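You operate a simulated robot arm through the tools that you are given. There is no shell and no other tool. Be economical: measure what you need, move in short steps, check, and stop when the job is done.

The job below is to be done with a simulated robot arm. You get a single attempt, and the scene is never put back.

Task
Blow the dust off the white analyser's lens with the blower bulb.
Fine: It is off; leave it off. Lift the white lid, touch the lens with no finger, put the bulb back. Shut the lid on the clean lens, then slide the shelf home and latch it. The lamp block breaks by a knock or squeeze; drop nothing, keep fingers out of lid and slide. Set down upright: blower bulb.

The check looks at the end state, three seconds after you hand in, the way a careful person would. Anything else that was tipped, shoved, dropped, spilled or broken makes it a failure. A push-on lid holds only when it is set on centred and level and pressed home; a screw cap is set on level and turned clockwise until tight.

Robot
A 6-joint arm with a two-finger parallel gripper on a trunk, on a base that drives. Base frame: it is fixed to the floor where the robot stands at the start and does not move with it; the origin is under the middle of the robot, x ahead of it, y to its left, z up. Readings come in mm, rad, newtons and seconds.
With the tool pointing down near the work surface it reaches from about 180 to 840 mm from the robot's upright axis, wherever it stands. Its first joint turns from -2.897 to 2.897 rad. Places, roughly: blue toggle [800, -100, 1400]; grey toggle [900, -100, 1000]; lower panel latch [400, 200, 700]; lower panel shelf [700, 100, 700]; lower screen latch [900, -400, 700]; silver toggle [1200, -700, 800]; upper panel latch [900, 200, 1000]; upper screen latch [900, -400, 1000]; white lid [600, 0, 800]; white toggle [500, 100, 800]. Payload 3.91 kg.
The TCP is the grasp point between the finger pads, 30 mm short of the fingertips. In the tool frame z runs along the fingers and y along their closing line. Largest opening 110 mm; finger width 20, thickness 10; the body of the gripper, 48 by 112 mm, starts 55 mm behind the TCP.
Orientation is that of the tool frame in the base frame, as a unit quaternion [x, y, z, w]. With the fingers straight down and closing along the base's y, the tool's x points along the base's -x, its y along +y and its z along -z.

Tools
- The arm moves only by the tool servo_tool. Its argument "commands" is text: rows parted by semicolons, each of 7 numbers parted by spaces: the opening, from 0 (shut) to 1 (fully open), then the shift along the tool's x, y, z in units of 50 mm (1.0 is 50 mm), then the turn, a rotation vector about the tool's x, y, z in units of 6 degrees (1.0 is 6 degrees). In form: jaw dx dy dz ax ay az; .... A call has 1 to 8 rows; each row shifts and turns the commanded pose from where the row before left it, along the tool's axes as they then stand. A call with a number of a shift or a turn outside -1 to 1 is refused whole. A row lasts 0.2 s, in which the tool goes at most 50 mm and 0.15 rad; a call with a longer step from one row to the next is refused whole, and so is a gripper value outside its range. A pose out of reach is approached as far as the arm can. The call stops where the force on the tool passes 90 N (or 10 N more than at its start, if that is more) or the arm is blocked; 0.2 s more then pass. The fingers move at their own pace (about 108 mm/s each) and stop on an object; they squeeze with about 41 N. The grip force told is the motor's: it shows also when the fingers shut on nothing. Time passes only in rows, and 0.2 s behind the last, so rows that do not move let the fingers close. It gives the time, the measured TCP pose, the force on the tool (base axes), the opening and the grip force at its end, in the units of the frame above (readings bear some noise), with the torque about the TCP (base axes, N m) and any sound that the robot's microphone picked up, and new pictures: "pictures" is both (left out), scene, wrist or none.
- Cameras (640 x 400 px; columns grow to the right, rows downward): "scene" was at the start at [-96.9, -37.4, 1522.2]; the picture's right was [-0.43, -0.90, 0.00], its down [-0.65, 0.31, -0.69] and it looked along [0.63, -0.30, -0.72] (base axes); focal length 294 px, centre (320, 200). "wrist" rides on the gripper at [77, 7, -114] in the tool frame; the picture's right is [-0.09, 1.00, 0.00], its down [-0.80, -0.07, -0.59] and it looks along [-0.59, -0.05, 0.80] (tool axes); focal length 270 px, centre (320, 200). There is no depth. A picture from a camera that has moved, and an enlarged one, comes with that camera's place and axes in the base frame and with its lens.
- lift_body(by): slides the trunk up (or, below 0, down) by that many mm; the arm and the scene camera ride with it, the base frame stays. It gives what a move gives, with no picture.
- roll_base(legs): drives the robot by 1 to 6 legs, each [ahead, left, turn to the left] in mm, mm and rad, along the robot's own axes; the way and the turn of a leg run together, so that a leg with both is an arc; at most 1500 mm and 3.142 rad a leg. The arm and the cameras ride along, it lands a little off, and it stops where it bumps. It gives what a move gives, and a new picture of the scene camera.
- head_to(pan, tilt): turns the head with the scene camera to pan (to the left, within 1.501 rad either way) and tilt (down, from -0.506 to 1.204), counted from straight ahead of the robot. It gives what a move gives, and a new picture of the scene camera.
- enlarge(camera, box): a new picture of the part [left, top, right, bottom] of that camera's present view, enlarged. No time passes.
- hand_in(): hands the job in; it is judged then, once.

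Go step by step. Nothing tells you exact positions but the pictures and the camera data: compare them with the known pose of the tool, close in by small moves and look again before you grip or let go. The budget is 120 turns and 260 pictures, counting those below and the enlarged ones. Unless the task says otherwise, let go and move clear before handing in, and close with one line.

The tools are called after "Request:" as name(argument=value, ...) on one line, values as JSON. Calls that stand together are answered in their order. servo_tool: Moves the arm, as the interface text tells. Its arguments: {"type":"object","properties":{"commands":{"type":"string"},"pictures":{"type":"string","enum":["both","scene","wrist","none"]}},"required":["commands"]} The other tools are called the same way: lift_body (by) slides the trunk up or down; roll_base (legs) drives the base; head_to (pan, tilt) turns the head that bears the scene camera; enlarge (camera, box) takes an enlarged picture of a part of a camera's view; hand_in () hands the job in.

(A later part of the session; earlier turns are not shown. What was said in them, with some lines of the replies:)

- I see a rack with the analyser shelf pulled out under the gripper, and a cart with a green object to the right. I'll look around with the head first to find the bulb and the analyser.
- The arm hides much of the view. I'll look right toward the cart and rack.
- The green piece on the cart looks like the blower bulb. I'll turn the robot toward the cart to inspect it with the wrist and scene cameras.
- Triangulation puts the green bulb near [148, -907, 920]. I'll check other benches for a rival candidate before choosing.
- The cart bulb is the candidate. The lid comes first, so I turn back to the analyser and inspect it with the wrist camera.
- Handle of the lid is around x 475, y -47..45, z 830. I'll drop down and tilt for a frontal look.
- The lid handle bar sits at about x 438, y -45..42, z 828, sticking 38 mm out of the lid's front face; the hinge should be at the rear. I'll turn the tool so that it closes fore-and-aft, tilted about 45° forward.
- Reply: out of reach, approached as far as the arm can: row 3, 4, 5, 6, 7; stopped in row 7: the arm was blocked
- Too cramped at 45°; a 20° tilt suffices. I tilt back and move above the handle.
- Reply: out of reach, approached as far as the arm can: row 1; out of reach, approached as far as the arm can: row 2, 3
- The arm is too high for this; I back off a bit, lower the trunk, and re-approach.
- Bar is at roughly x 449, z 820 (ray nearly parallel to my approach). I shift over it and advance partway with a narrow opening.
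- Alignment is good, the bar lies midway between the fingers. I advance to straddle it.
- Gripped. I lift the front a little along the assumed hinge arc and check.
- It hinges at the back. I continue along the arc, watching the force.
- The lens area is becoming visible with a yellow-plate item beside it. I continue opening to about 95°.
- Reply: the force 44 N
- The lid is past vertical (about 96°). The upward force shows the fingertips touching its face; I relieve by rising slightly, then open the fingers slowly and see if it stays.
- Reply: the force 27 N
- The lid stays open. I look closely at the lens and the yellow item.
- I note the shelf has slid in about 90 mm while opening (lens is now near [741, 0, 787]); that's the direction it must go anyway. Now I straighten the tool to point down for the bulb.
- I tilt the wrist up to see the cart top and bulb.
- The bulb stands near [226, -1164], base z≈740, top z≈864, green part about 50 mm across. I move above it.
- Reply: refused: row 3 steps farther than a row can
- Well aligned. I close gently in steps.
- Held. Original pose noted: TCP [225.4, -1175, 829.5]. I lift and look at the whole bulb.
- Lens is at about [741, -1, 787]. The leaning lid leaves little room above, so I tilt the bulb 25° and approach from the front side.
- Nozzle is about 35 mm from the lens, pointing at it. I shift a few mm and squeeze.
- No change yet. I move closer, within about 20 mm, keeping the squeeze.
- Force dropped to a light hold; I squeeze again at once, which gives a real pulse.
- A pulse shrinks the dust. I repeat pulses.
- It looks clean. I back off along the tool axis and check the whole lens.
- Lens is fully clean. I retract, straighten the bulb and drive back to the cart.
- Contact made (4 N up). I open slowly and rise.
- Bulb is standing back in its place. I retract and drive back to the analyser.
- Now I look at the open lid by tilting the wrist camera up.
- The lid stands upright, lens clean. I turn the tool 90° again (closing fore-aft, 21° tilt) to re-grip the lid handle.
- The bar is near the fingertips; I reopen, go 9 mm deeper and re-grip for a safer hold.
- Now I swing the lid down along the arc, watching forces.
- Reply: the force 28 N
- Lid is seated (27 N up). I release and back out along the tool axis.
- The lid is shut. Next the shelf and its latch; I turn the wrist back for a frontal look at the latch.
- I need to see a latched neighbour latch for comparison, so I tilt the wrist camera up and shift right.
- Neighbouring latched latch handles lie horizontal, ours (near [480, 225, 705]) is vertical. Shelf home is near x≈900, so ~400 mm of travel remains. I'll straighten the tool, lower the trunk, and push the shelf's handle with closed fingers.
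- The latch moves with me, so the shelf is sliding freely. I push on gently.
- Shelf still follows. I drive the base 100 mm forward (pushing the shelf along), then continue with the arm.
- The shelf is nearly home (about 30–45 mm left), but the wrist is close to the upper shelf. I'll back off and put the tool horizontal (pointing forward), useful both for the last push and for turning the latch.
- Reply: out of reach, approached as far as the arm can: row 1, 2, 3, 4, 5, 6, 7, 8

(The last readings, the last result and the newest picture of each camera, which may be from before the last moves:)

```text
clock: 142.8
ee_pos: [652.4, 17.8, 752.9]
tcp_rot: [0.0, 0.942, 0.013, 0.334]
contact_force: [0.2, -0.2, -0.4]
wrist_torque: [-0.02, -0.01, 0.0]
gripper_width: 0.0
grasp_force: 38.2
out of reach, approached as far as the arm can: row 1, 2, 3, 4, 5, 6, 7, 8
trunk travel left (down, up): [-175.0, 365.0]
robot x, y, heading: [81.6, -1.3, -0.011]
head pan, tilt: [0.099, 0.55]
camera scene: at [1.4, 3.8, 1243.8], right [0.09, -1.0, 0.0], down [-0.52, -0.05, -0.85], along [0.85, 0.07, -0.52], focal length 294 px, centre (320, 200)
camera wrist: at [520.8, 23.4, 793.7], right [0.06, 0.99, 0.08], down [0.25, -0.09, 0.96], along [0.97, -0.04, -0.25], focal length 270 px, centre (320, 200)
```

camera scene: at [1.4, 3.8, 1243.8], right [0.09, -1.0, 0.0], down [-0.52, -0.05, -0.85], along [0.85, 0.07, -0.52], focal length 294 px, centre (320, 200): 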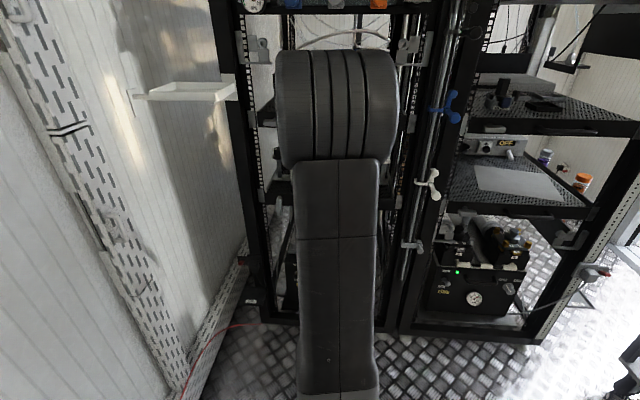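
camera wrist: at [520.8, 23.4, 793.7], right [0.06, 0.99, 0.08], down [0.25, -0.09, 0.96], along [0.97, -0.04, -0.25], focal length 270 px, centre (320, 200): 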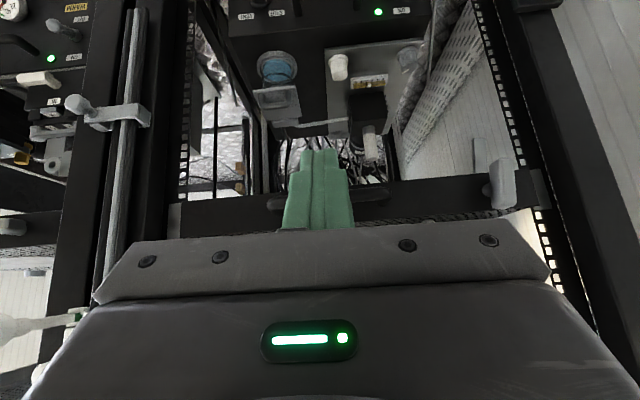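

The tilt is limited this close in; I back the base off and lower the trunk so the arm can stretch out with a horizontal tool.

Request:
roll_base(legs=[[-260, 0, 0]])

Request:
servo_tool(commands="0 -0.7 0 0.6 0 0 0; 0 -0.7 0 0.6 0 0 0; 0 -0.7 0 0.6 0 0 0; 0 0 0 0 0 0 0", pictures="none")

```text
clock: 144.6
ee_pos: [396.8, 19.9, 753.7]
tcp_rot: [0.002, 0.943, 0.013, 0.333]
contact_force: [-0.2, 1.0, -0.3]
wrist_torque: [-0.01, -0.01, -0.04]
gripper_width: 0.1
grasp_force: 37.6
trunk travel left (down, up): [-175.0, 365.0]
robot x, y, heading: [-177.0, 1.6, -0.013]
head pan, tilt: [0.099, 0.55]
camera scene: at [-253.4, 7.4, 1243.9], right [0.08, -1.0, 0.0], down [-0.52, -0.04, -0.85], along [0.85, 0.07, -0.52], focal length 294 px, centre (320, 200)
```

scene: 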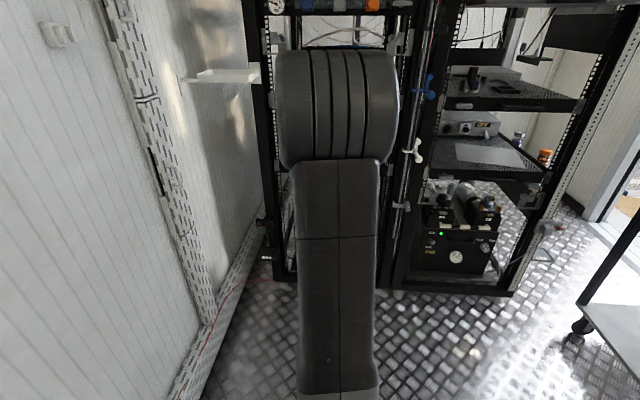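

```text
clock: 145.6
ee_pos: [537.0, 21.9, 749.4]
tcp_rot: [0.002, 0.943, 0.013, 0.334]
contact_force: [0.5, 0.5, -0.2]
wrist_torque: [0.02, 0.02, 0.03]
gripper_width: 0.0
grasp_force: 37.9
trunk travel left (down, up): [-175.0, 365.0]
robot x, y, heading: [-177.5, 0.1, -0.016]
head pan, tilt: [0.099, 0.55]
```

Request:
servo_tool(commands="0 0 0 0 0 -1 0; 0 0 0 0 0 -1 0; 0 0 0 0 0 -1 0; 0 0 0 0 0 -1 0; 0 0 0 0 0 -1 0; 0 0 0 0 0 -1 0; 0 0 0 0 0 -1 0; 0 0 0 0 0 -1 0", pictures="both")

```text
clock: 147.4
ee_pos: [535.9, 23.0, 749.9]
tcp_rot: [0.003, 0.923, 0.013, 0.384]
contact_force: [0.8, 0.4, -0.3]
wrist_torque: [0.02, 0.01, 0.02]
gripper_width: 0.0
grasp_force: 37.2
out of reach, approached as far as the arm can: row 2, 3, 4, 5, 6, 7, 8
trunk travel left (down, up): [-175.0, 365.0]
robot x, y, heading: [-170.7, -2.4, -0.018]
head pan, tilt: [0.099, 0.55]
camera scene: at [-253.5, 7.4, 1243.8], right [0.08, -1.0, 0.0], down [-0.52, -0.04, -0.85], along [0.85, 0.07, -0.52], focal length 294 px, centre (320, 200)
camera wrist: at [401.7, 27.4, 775.8], right [0.06, 0.99, 0.09], down [0.15, -0.1, 0.98], along [0.99, -0.04, -0.15], focal length 270 px, centre (320, 200)
```

scene: 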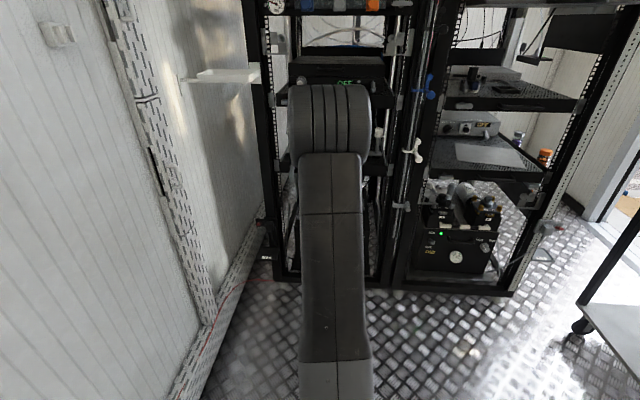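
wrist: 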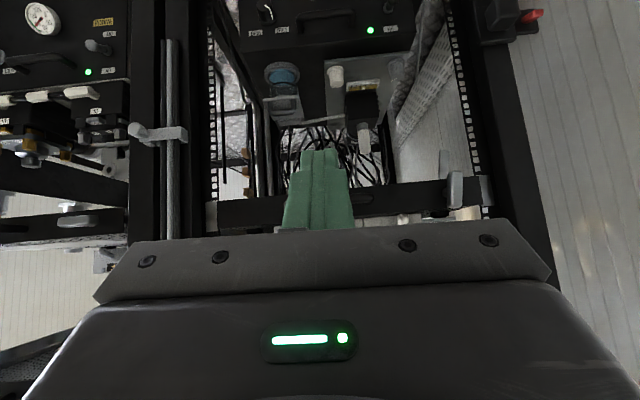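

Request:
lift_body(by=-170)

Request:
servo_tool(commands="0 -0.6 0 -0.6 0 0 0; 0 -0.6 0 -0.6 0 0 0; 0 -0.6 0 -0.6 0 0 0; 0 -0.6 0 -0.6 0 0 0; 0 0 0 0 0 -1 0; 0 0 0 0 0 -1 0; 0 0 0 0 0 -1 0; 0 0 0 0 0 -1 0", pictures="wrist")

```text
clock: 149.3
ee_pos: [536.3, 21.6, 578.9]
tcp_rot: [0.003, 0.924, 0.013, 0.383]
contact_force: [0.0, 0.1, 0.2]
wrist_torque: [0.0, 0.03, -0.02]
gripper_width: 0.1
grasp_force: 37.3
trunk travel left (down, up): [-5.0, 535.0]
robot x, y, heading: [-172.2, 2.2, -0.015]
head pan, tilt: [0.099, 0.55]
```

```text
clock: 151.1
ee_pos: [535.0, 18.4, 749.0]
tcp_rot: [0.005, 0.866, 0.013, 0.5]
contact_force: [0.3, 0.0, -1.0]
wrist_torque: [0.0, -0.02, -0.01]
gripper_width: 0.1
grasp_force: 37.3
out of reach, approached as far as the arm can: row 7, 8
trunk travel left (down, up): [-5.0, 535.0]
robot x, y, heading: [-173.5, -2.7, -0.016]
head pan, tilt: [0.099, 0.55]
camera wrist: at [398.6, 24.3, 739.4], right [0.04, 0.99, 0.1], down [-0.11, -0.1, 0.99], along [0.99, -0.05, 0.11], focal length 270 px, centre (320, 200)
```

wrist: 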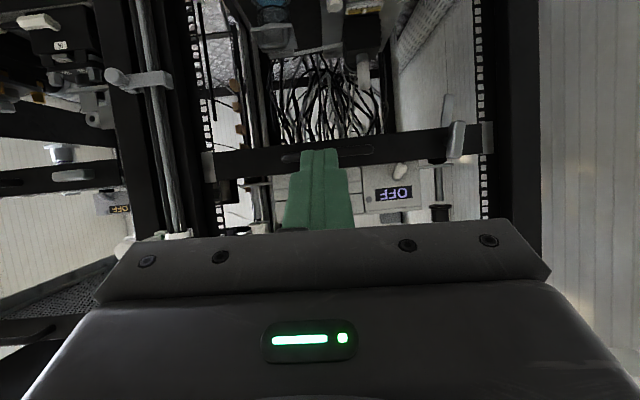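

Request:
enlarge(camera="wrist", box=[360, 90, 540, 210])

Request:
enlarge(camera="wrist", box=[180, 110, 380, 235])

Request:
enlarge(camera="wrist", box=[0, 120, 200, 245])

```text
3.33 times, centred on (450, 150) of wrist
camera zoom: at [398.6, 24.3, 739.4], right [0.04, 0.99, 0.1], down [-0.11, -0.1, 0.99], along [0.99, -0.05, 0.11], focal length 901 px, centre (-113, 367)
```

zoom: 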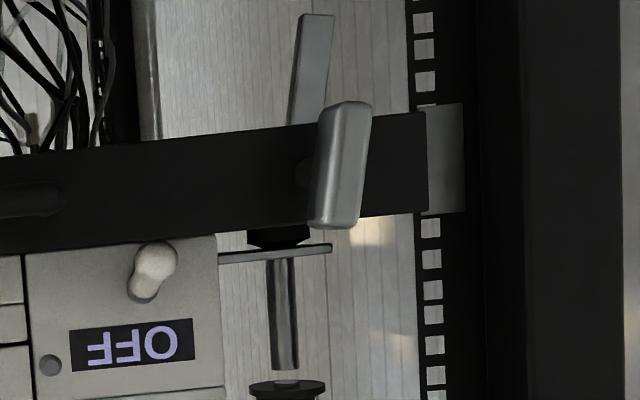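

```text
3.20 times, centred on (280, 172) of wrist
camera zoom: at [398.6, 24.3, 739.4], right [0.04, 0.99, 0.1], down [-0.11, -0.1, 0.99], along [0.99, -0.05, 0.11], focal length 865 px, centre (448, 288)
```

zoom: 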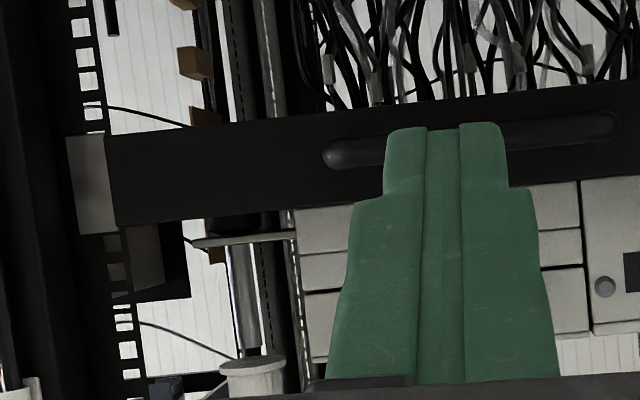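

```text
3.20 times, centred on (100, 182) of wrist
camera zoom: at [398.6, 24.3, 739.4], right [0.04, 0.99, 0.1], down [-0.11, -0.1, 0.99], along [0.99, -0.05, 0.11], focal length 865 px, centre (1024, 256)
```

zoom: 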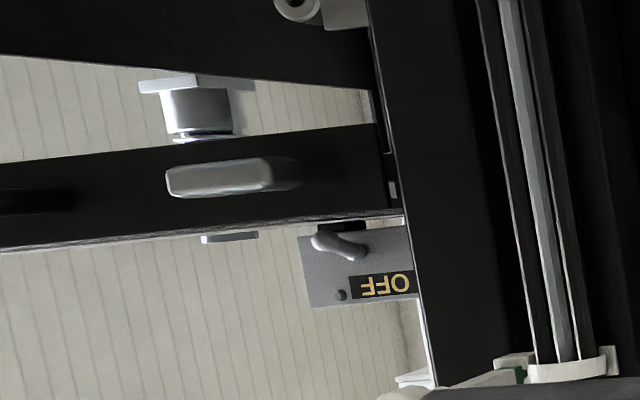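

Clear view now: shelf handle bar y −47..90, z≈717, x≈809; latch handle vertical near [~825–840, 220, 713]. I drive forward and push the bar with the tips.

Request:
roll_base(legs=[[150, 0, 0]])

Request:
servo_tool(commands="0 -0.1 0 0.7 0 0 0; 0 -0.1 0 0.6 0 0 0; 0 0 0 0 0 0 0", pictures="wrist")

```text
clock: 152.5
ee_pos: [686.7, 17.8, 749.4]
tcp_rot: [0.003, 0.866, 0.014, 0.5]
contact_force: [-0.5, 0.2, 0.3]
wrist_torque: [0.04, -0.06, -0.01]
gripper_width: 0.2
grasp_force: 37.5
trunk travel left (down, up): [-5.0, 535.0]
robot x, y, heading: [-24.4, -2.8, -0.018]
head pan, tilt: [0.099, 0.55]
camera scene: at [-103.0, 5.2, 1073.8], right [0.09, -1.0, 0.0], down [-0.52, -0.05, -0.85], along [0.85, 0.07, -0.52], focal length 294 px, centre (320, 200)
```

scene: 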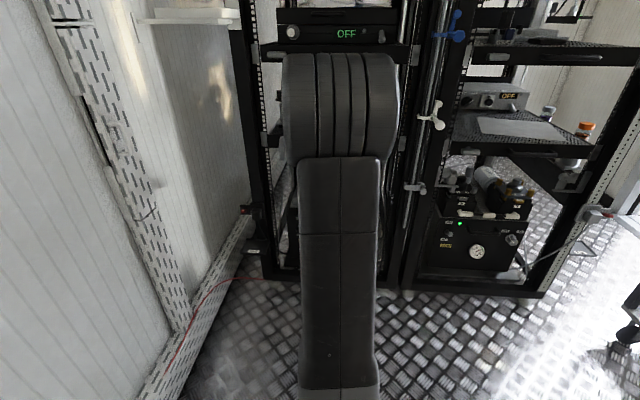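

```text
clock: 153.3
ee_pos: [748.9, 18.6, 724.4]
tcp_rot: [0.003, 0.867, 0.014, 0.499]
contact_force: [-0.1, -0.1, -0.2]
wrist_torque: [-0.03, -0.01, -0.01]
gripper_width: 0.2
grasp_force: 37.4
trunk travel left (down, up): [-5.0, 535.0]
robot x, y, heading: [-23.5, -0.2, -0.006]
head pan, tilt: [0.099, 0.55]
camera wrist: at [611.4, 24.5, 714.7], right [0.03, 0.99, 0.1], down [-0.11, -0.1, 0.99], along [0.99, -0.05, 0.11], focal length 270 px, centre (320, 200)
```

wrist: 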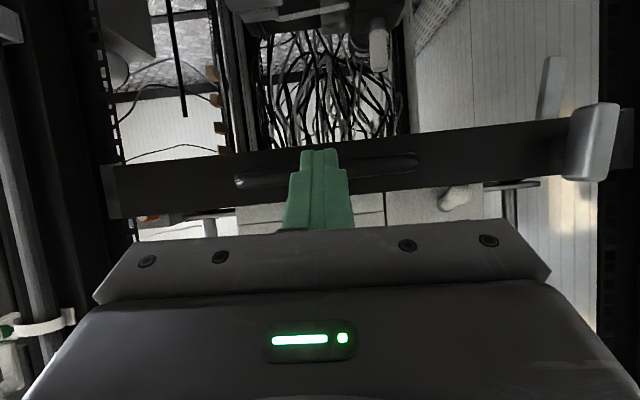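

Request:
servo_tool(commands="0 -0.17 0 -0.1 0 0 0; 0 -0.22 0 0.39 0 0 0; 0 -0.1 0 0.173 0 0 0; 0 -0.1 0 0.173 0 0 0; 0 -0.05 0 0.087 0 0 0; 0 -0.05 0 0.087 0 0 0; 0 0 0 0 0 0 0", pictures="wrist")

```text
clock: 154.9
ee_pos: [799.2, 18.1, 735.3]
tcp_rot: [0.003, 0.866, 0.013, 0.499]
contact_force: [-22.0, 1.9, -3.7]
wrist_torque: [0.02, 0.42, -0.01]
gripper_width: 0.0
grasp_force: 38.0
trunk travel left (down, up): [-5.0, 535.0]
robot x, y, heading: [-23.5, -2.2, -0.01]
head pan, tilt: [0.099, 0.55]
camera wrist: at [661.9, 25.2, 725.6], right [0.03, 0.99, 0.1], down [-0.11, -0.1, 0.99], along [0.99, -0.05, 0.11], focal length 270 px, centre (320, 200)
```

wrist: 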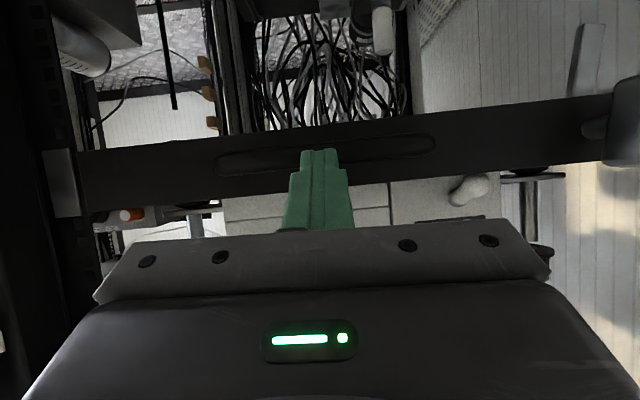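

Resistance of 22 N: likely at the stop. I press a little more to confirm.

Request:
servo_tool(commands="0 -0.03 0 0.05 0 0 0; 0 -0.03 0 0.05 0 0 0; 0 0 0 0 0 0 0", pictures="none")

Request:
enlarge(camera="wrist", box=[0, 80, 240, 240])

```text
clock: 155.7
ee_pos: [800.9, 19.1, 737.2]
tcp_rot: [0.003, 0.866, 0.013, 0.5]
contact_force: [-73.5, 2.8, 1.1]
wrist_torque: [0.12, 1.29, -0.2]
gripper_width: 0.0
grasp_force: 38.0
trunk travel left (down, up): [-5.0, 535.0]
robot x, y, heading: [-23.1, -2.9, -0.013]
head pan, tilt: [0.099, 0.55]
```

```text
2.50 times, centred on (120, 160) of wrist
camera zoom: at [663.7, 25.1, 728.4], right [0.04, 0.99, 0.1], down [-0.11, -0.1, 0.99], along [0.99, -0.05, 0.11], focal length 676 px, centre (820, 300)
```

zoom: 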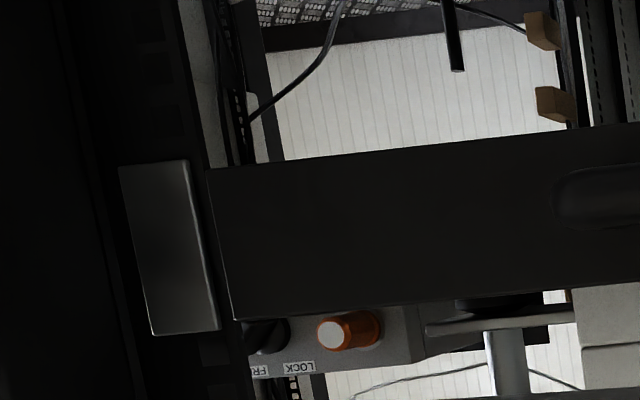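

Shelf is home (73 N, no motion). I ease off, and move left to look at the latch squarely.

Request:
servo_tool(commands="0 0.1 0 -0.17 0 0 0; 0 0.3 0 -0.52 0 0 0; 0 0.3 0.5 -0.5 0 0 0; 0 0 0.9 0 0 0 0; 0 0 0.9 0 0 0 0; 0 0 0.6 0 0 0 0; 0 0 0 0 0 0 0", pictures="wrist")

Request:
enlarge(camera="wrist", box=[260, 60, 500, 210])

```text
clock: 157.3
ee_pos: [733.7, 164.5, 738.6]
tcp_rot: [0.002, 0.866, 0.014, 0.5]
contact_force: [0.0, 0.0, 0.7]
wrist_torque: [-0.02, -0.01, -0.04]
gripper_width: 0.0
grasp_force: 37.4
trunk travel left (down, up): [-5.0, 535.0]
robot x, y, heading: [-25.1, -0.2, -0.012]
head pan, tilt: [0.099, 0.55]
camera wrist: at [597.1, 169.2, 729.3], right [0.04, 0.99, 0.1], down [-0.11, -0.1, 0.99], along [0.99, -0.05, 0.11], focal length 270 px, centre (320, 200)
```

wrist: 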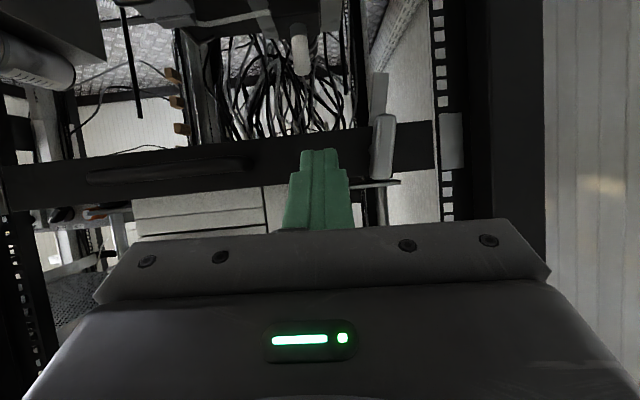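

```text
2.67 times, centred on (380, 135) of wrist
camera zoom: at [597.1, 169.2, 729.3], right [0.04, 0.99, 0.1], down [-0.11, -0.1, 0.99], along [0.99, -0.05, 0.11], focal length 721 px, centre (160, 373)
```

zoom: 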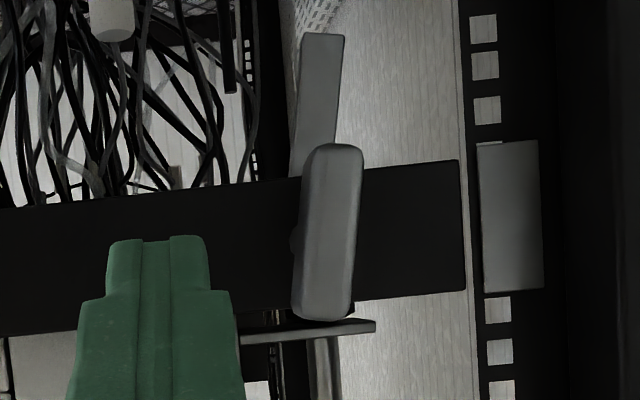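

Latch handle: centre ≈ [815, 212, 717], 53 mm tall; its tongue hangs down behind, so it must turn so the tongue swings out to the post on the left (+y): handle top goes to −y. I place the closed fingers on its +y side.

Request:
servo_tool(commands="0 0 0.75 0 0 0 0; 0 0 0.76 0 0 0 0; 0 -0.28 0 0.4 0 0 0; 0 -0.28 0 0.4 0 0 0; 0 -0.29 0 0.4 0 0 0; 0 0 0 0 0 0 0", pictures="wrist")

Request:
enlarge(camera="wrist", box=[200, 60, 440, 240])

```text
clock: 158.7
ee_pos: [808.5, 241.4, 748.3]
tcp_rot: [0.003, 0.866, 0.014, 0.499]
contact_force: [-0.4, -0.6, -0.1]
wrist_torque: [-0.02, 0.0, 0.0]
gripper_width: 0.0
grasp_force: 37.7
trunk travel left (down, up): [-5.0, 535.0]
robot x, y, heading: [-23.4, -3.7, -0.011]
head pan, tilt: [0.099, 0.55]
camera wrist: at [671.4, 246.9, 738.0], right [0.03, 0.99, 0.1], down [-0.11, -0.1, 0.99], along [0.99, -0.05, 0.11], focal length 270 px, centre (320, 200)
```

wrist: 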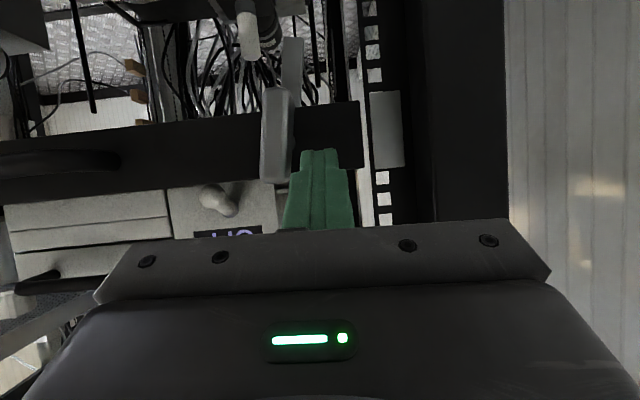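

```text
2.22 times, centred on (320, 150) of wrist
camera zoom: at [671.4, 246.9, 738.0], right [0.03, 0.99, 0.1], down [-0.11, -0.1, 0.99], along [0.99, -0.05, 0.11], focal length 601 px, centre (320, 311)
```

zoom: 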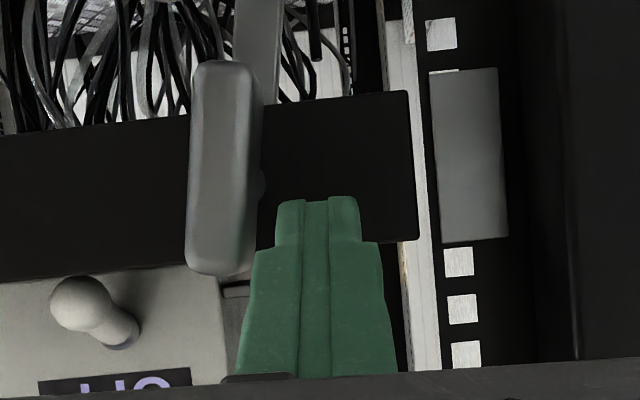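

Refined: handle centre [835, 216, 715]. I go 12 mm deeper and push toward −y.

Request:
servo_tool(commands="0 -0.12 0 0.208 0 0 0; 0 0 -0.14 0 0 0 0; 0 0 -0.1 0 0 0 0; 0 0 -0.1 0 0 0 0; 0 0 -0.1 0 0 0 0; 0 0 0 0 0 0 0", pictures="none")

Request:
enlarge(camera="wrist", box=[200, 60, 440, 240])

```text
clock: 160.1
ee_pos: [819.9, 216.6, 747.9]
tcp_rot: [0.004, 0.865, 0.013, 0.501]
contact_force: [1.3, 2.5, 9.6]
wrist_torque: [0.04, -0.24, -0.02]
gripper_width: 0.1
grasp_force: 37.8
trunk travel left (down, up): [-5.0, 535.0]
robot x, y, heading: [-24.2, -3.8, -0.009]
head pan, tilt: [0.099, 0.55]
```

```text
2.22 times, centred on (320, 150) of wrist
camera zoom: at [682.1, 222.8, 738.5], right [0.03, 0.99, 0.1], down [-0.12, -0.1, 0.99], along [0.99, -0.05, 0.11], focal length 601 px, centre (320, 311)
```

zoom: 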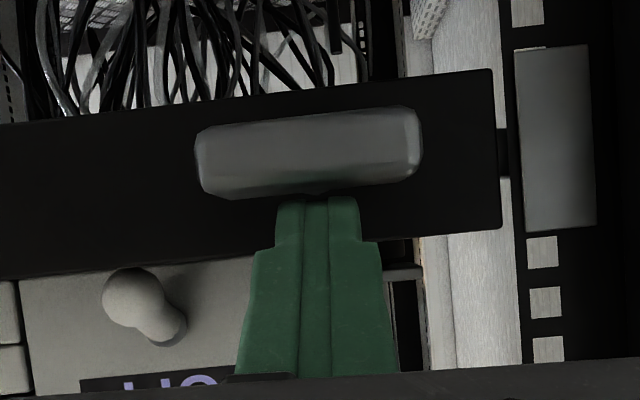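

The latch handle is now horizontal and the tongue reaches the post. I back out and check.

Request:
servo_tool(commands="0 0 0 -0.2 0 0 0; 0 0 0 -0.6 0 0 0; 0 0 0 -0.9 0 0 0; 0 0 -0.5 -0.8 0 0 0; 0 0 -0.8 -0.5 0 0 0; 0 0 0 0 0 0 0", pictures="wrist")

Request:
enlarge(camera="wrist", box=[240, 60, 560, 240])

```text
clock: 161.5
ee_pos: [690.3, 150.0, 818.8]
tcp_rot: [0.003, 0.867, 0.014, 0.499]
contact_force: [0.0, -0.8, 0.8]
wrist_torque: [-0.02, -0.03, 0.0]
gripper_width: 0.3
grasp_force: 37.5
trunk travel left (down, up): [-5.0, 535.0]
robot x, y, heading: [-21.5, 1.7, -0.018]
head pan, tilt: [0.099, 0.55]
camera wrist: at [552.7, 156.6, 808.8], right [0.03, 0.99, 0.1], down [-0.11, -0.1, 0.99], along [0.99, -0.05, 0.11], focal length 270 px, centre (320, 200)
```

wrist: 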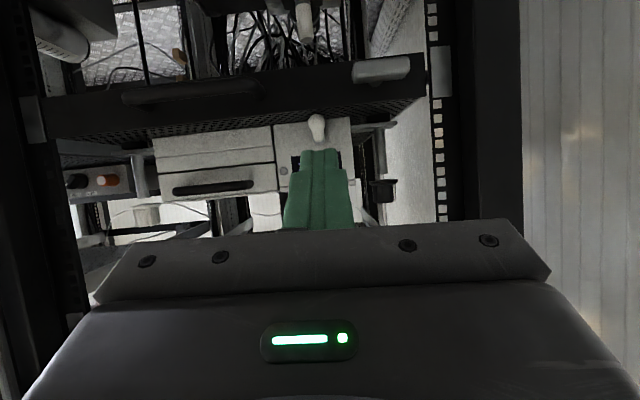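

```text
2.00 times, centred on (400, 150) of wrist
camera zoom: at [552.7, 156.6, 808.8], right [0.03, 0.99, 0.1], down [-0.11, -0.1, 0.99], along [0.99, -0.05, 0.11], focal length 541 px, centre (160, 300)
```

zoom: 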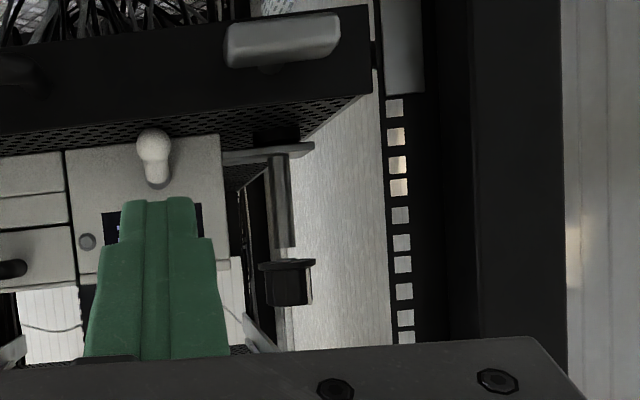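

Request:
enlarge(camera="wrist", box=[20, 80, 340, 240])

Request:
servo_tool(commands="0 0 -0.9 -0.9 0 0 0; 0 0 -0.9 -0.9 0 0 0; 0 0 -0.6 -0.9 0 0 0; 0 0 0 -0.6 0 0 0; 0 0 0 0 0 0 0", pictures="wrist")

```text
2.00 times, centred on (180, 160) of wrist
camera zoom: at [552.7, 156.6, 808.8], right [0.03, 0.99, 0.1], down [-0.11, -0.1, 0.99], along [0.99, -0.05, 0.11], focal length 541 px, centre (600, 280)
```

zoom: 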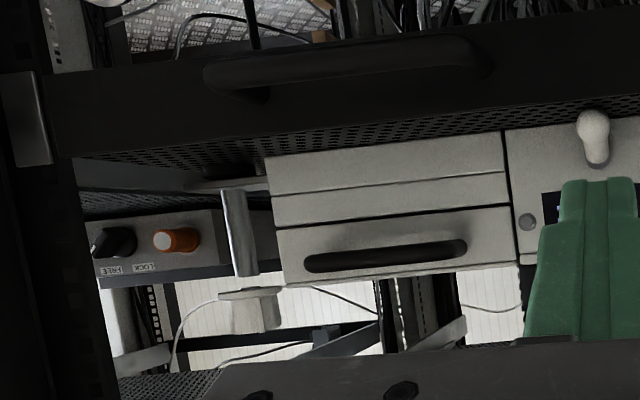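

```text
refused: row 1 steps farther than a row can; nothing moved
```

The lid is shut with an even seam, the shelf is home and latched, and the toggle is still OFF. I move the arm clear.

Request:
servo_tool(commands="0 0 -0.3 -0.9 0 0 0; 0 0 -0.3 -0.9 0 0 0; 0 0 -0.3 -0.9 0 0 0; 0 0 0 -0.6 0 0 0; 0 0 0 0 0 0 0", pictures="wrist")

Request:
roll_base(legs=[[-150, 0, 0]])

Request:
head_to(pan=-0.6, tilt=0.5)

```text
clock: 162.7
ee_pos: [546.8, 101.4, 900.7]
tcp_rot: [0.003, 0.866, 0.014, 0.5]
contact_force: [0.2, 0.5, -0.2]
wrist_torque: [0.01, 0.02, 0.01]
gripper_width: 0.1
grasp_force: 37.8
trunk travel left (down, up): [-5.0, 535.0]
robot x, y, heading: [-24.1, -2.6, -0.008]
head pan, tilt: [0.099, 0.55]
camera wrist: at [409.4, 106.7, 891.5], right [0.03, 0.99, 0.1], down [-0.11, -0.1, 0.99], along [0.99, -0.05, 0.11], focal length 270 px, centre (320, 200)
```

wrist: 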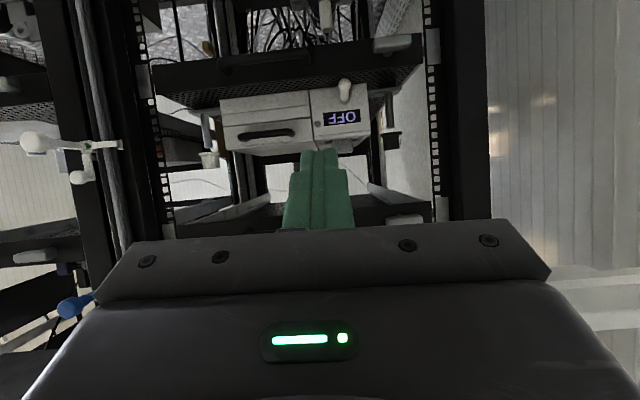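

```text
clock: 164.1
ee_pos: [396.1, 101.5, 901.6]
tcp_rot: [0.003, 0.866, 0.014, 0.5]
contact_force: [0.1, -0.4, -1.2]
wrist_torque: [0.01, 0.0, 0.01]
gripper_width: 0.0
grasp_force: 37.9
trunk travel left (down, up): [-5.0, 535.0]
robot x, y, heading: [-172.9, -1.7, -0.016]
head pan, tilt: [0.099, 0.55]
camera scene: at [-254.4, 7.5, 1073.8], right [0.08, -1.0, 0.0], down [-0.52, -0.04, -0.85], along [0.85, 0.07, -0.52], focal length 294 px, centre (320, 200)
```

scene: 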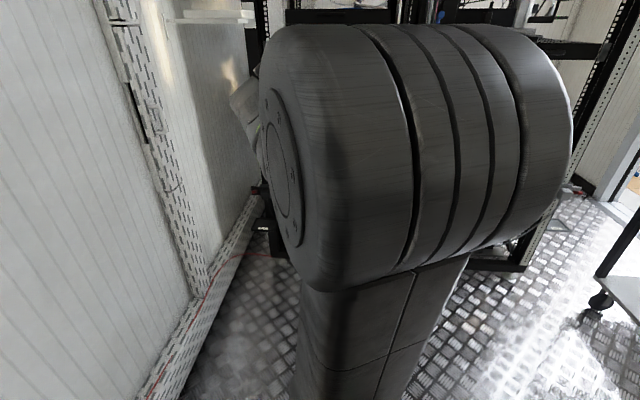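

```text
clock: 165.1
ee_pos: [394.2, 100.8, 900.5]
tcp_rot: [0.004, 0.866, 0.013, 0.499]
contact_force: [-0.4, 0.5, -1.1]
wrist_torque: [-0.01, 0.0, 0.01]
gripper_width: 0.1
grasp_force: 38.0
trunk travel left (down, up): [-5.0, 535.0]
robot x, y, heading: [-174.7, -1.3, -0.013]
head pan, tilt: [-0.6, 0.499]
camera scene: at [-269.6, -52.6, 1078.4], right [-0.58, -0.82, 0.0], down [-0.39, 0.28, -0.88], along [0.72, -0.51, -0.48], focal length 294 px, centre (320, 200)
```

scene: 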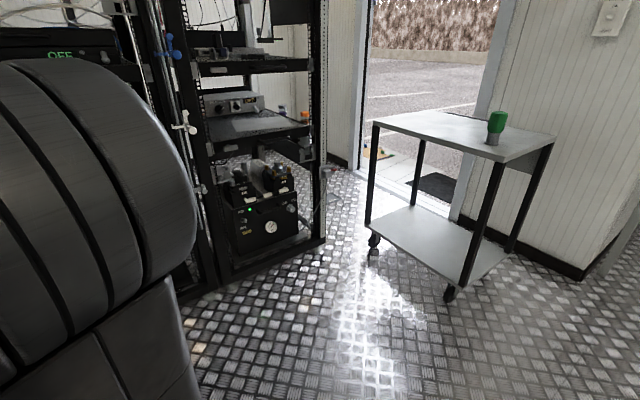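

The bulb stands upright on the cart and the analyser shelf is home and latched. I'm handing the job in.

Request:
hand_in()

```text
The job is handed in.
```

The lens is blown clean and untouched. The bulb is back upright on the cart, the lid is shut, the analyser is still OFF, and the shelf is home and latched.
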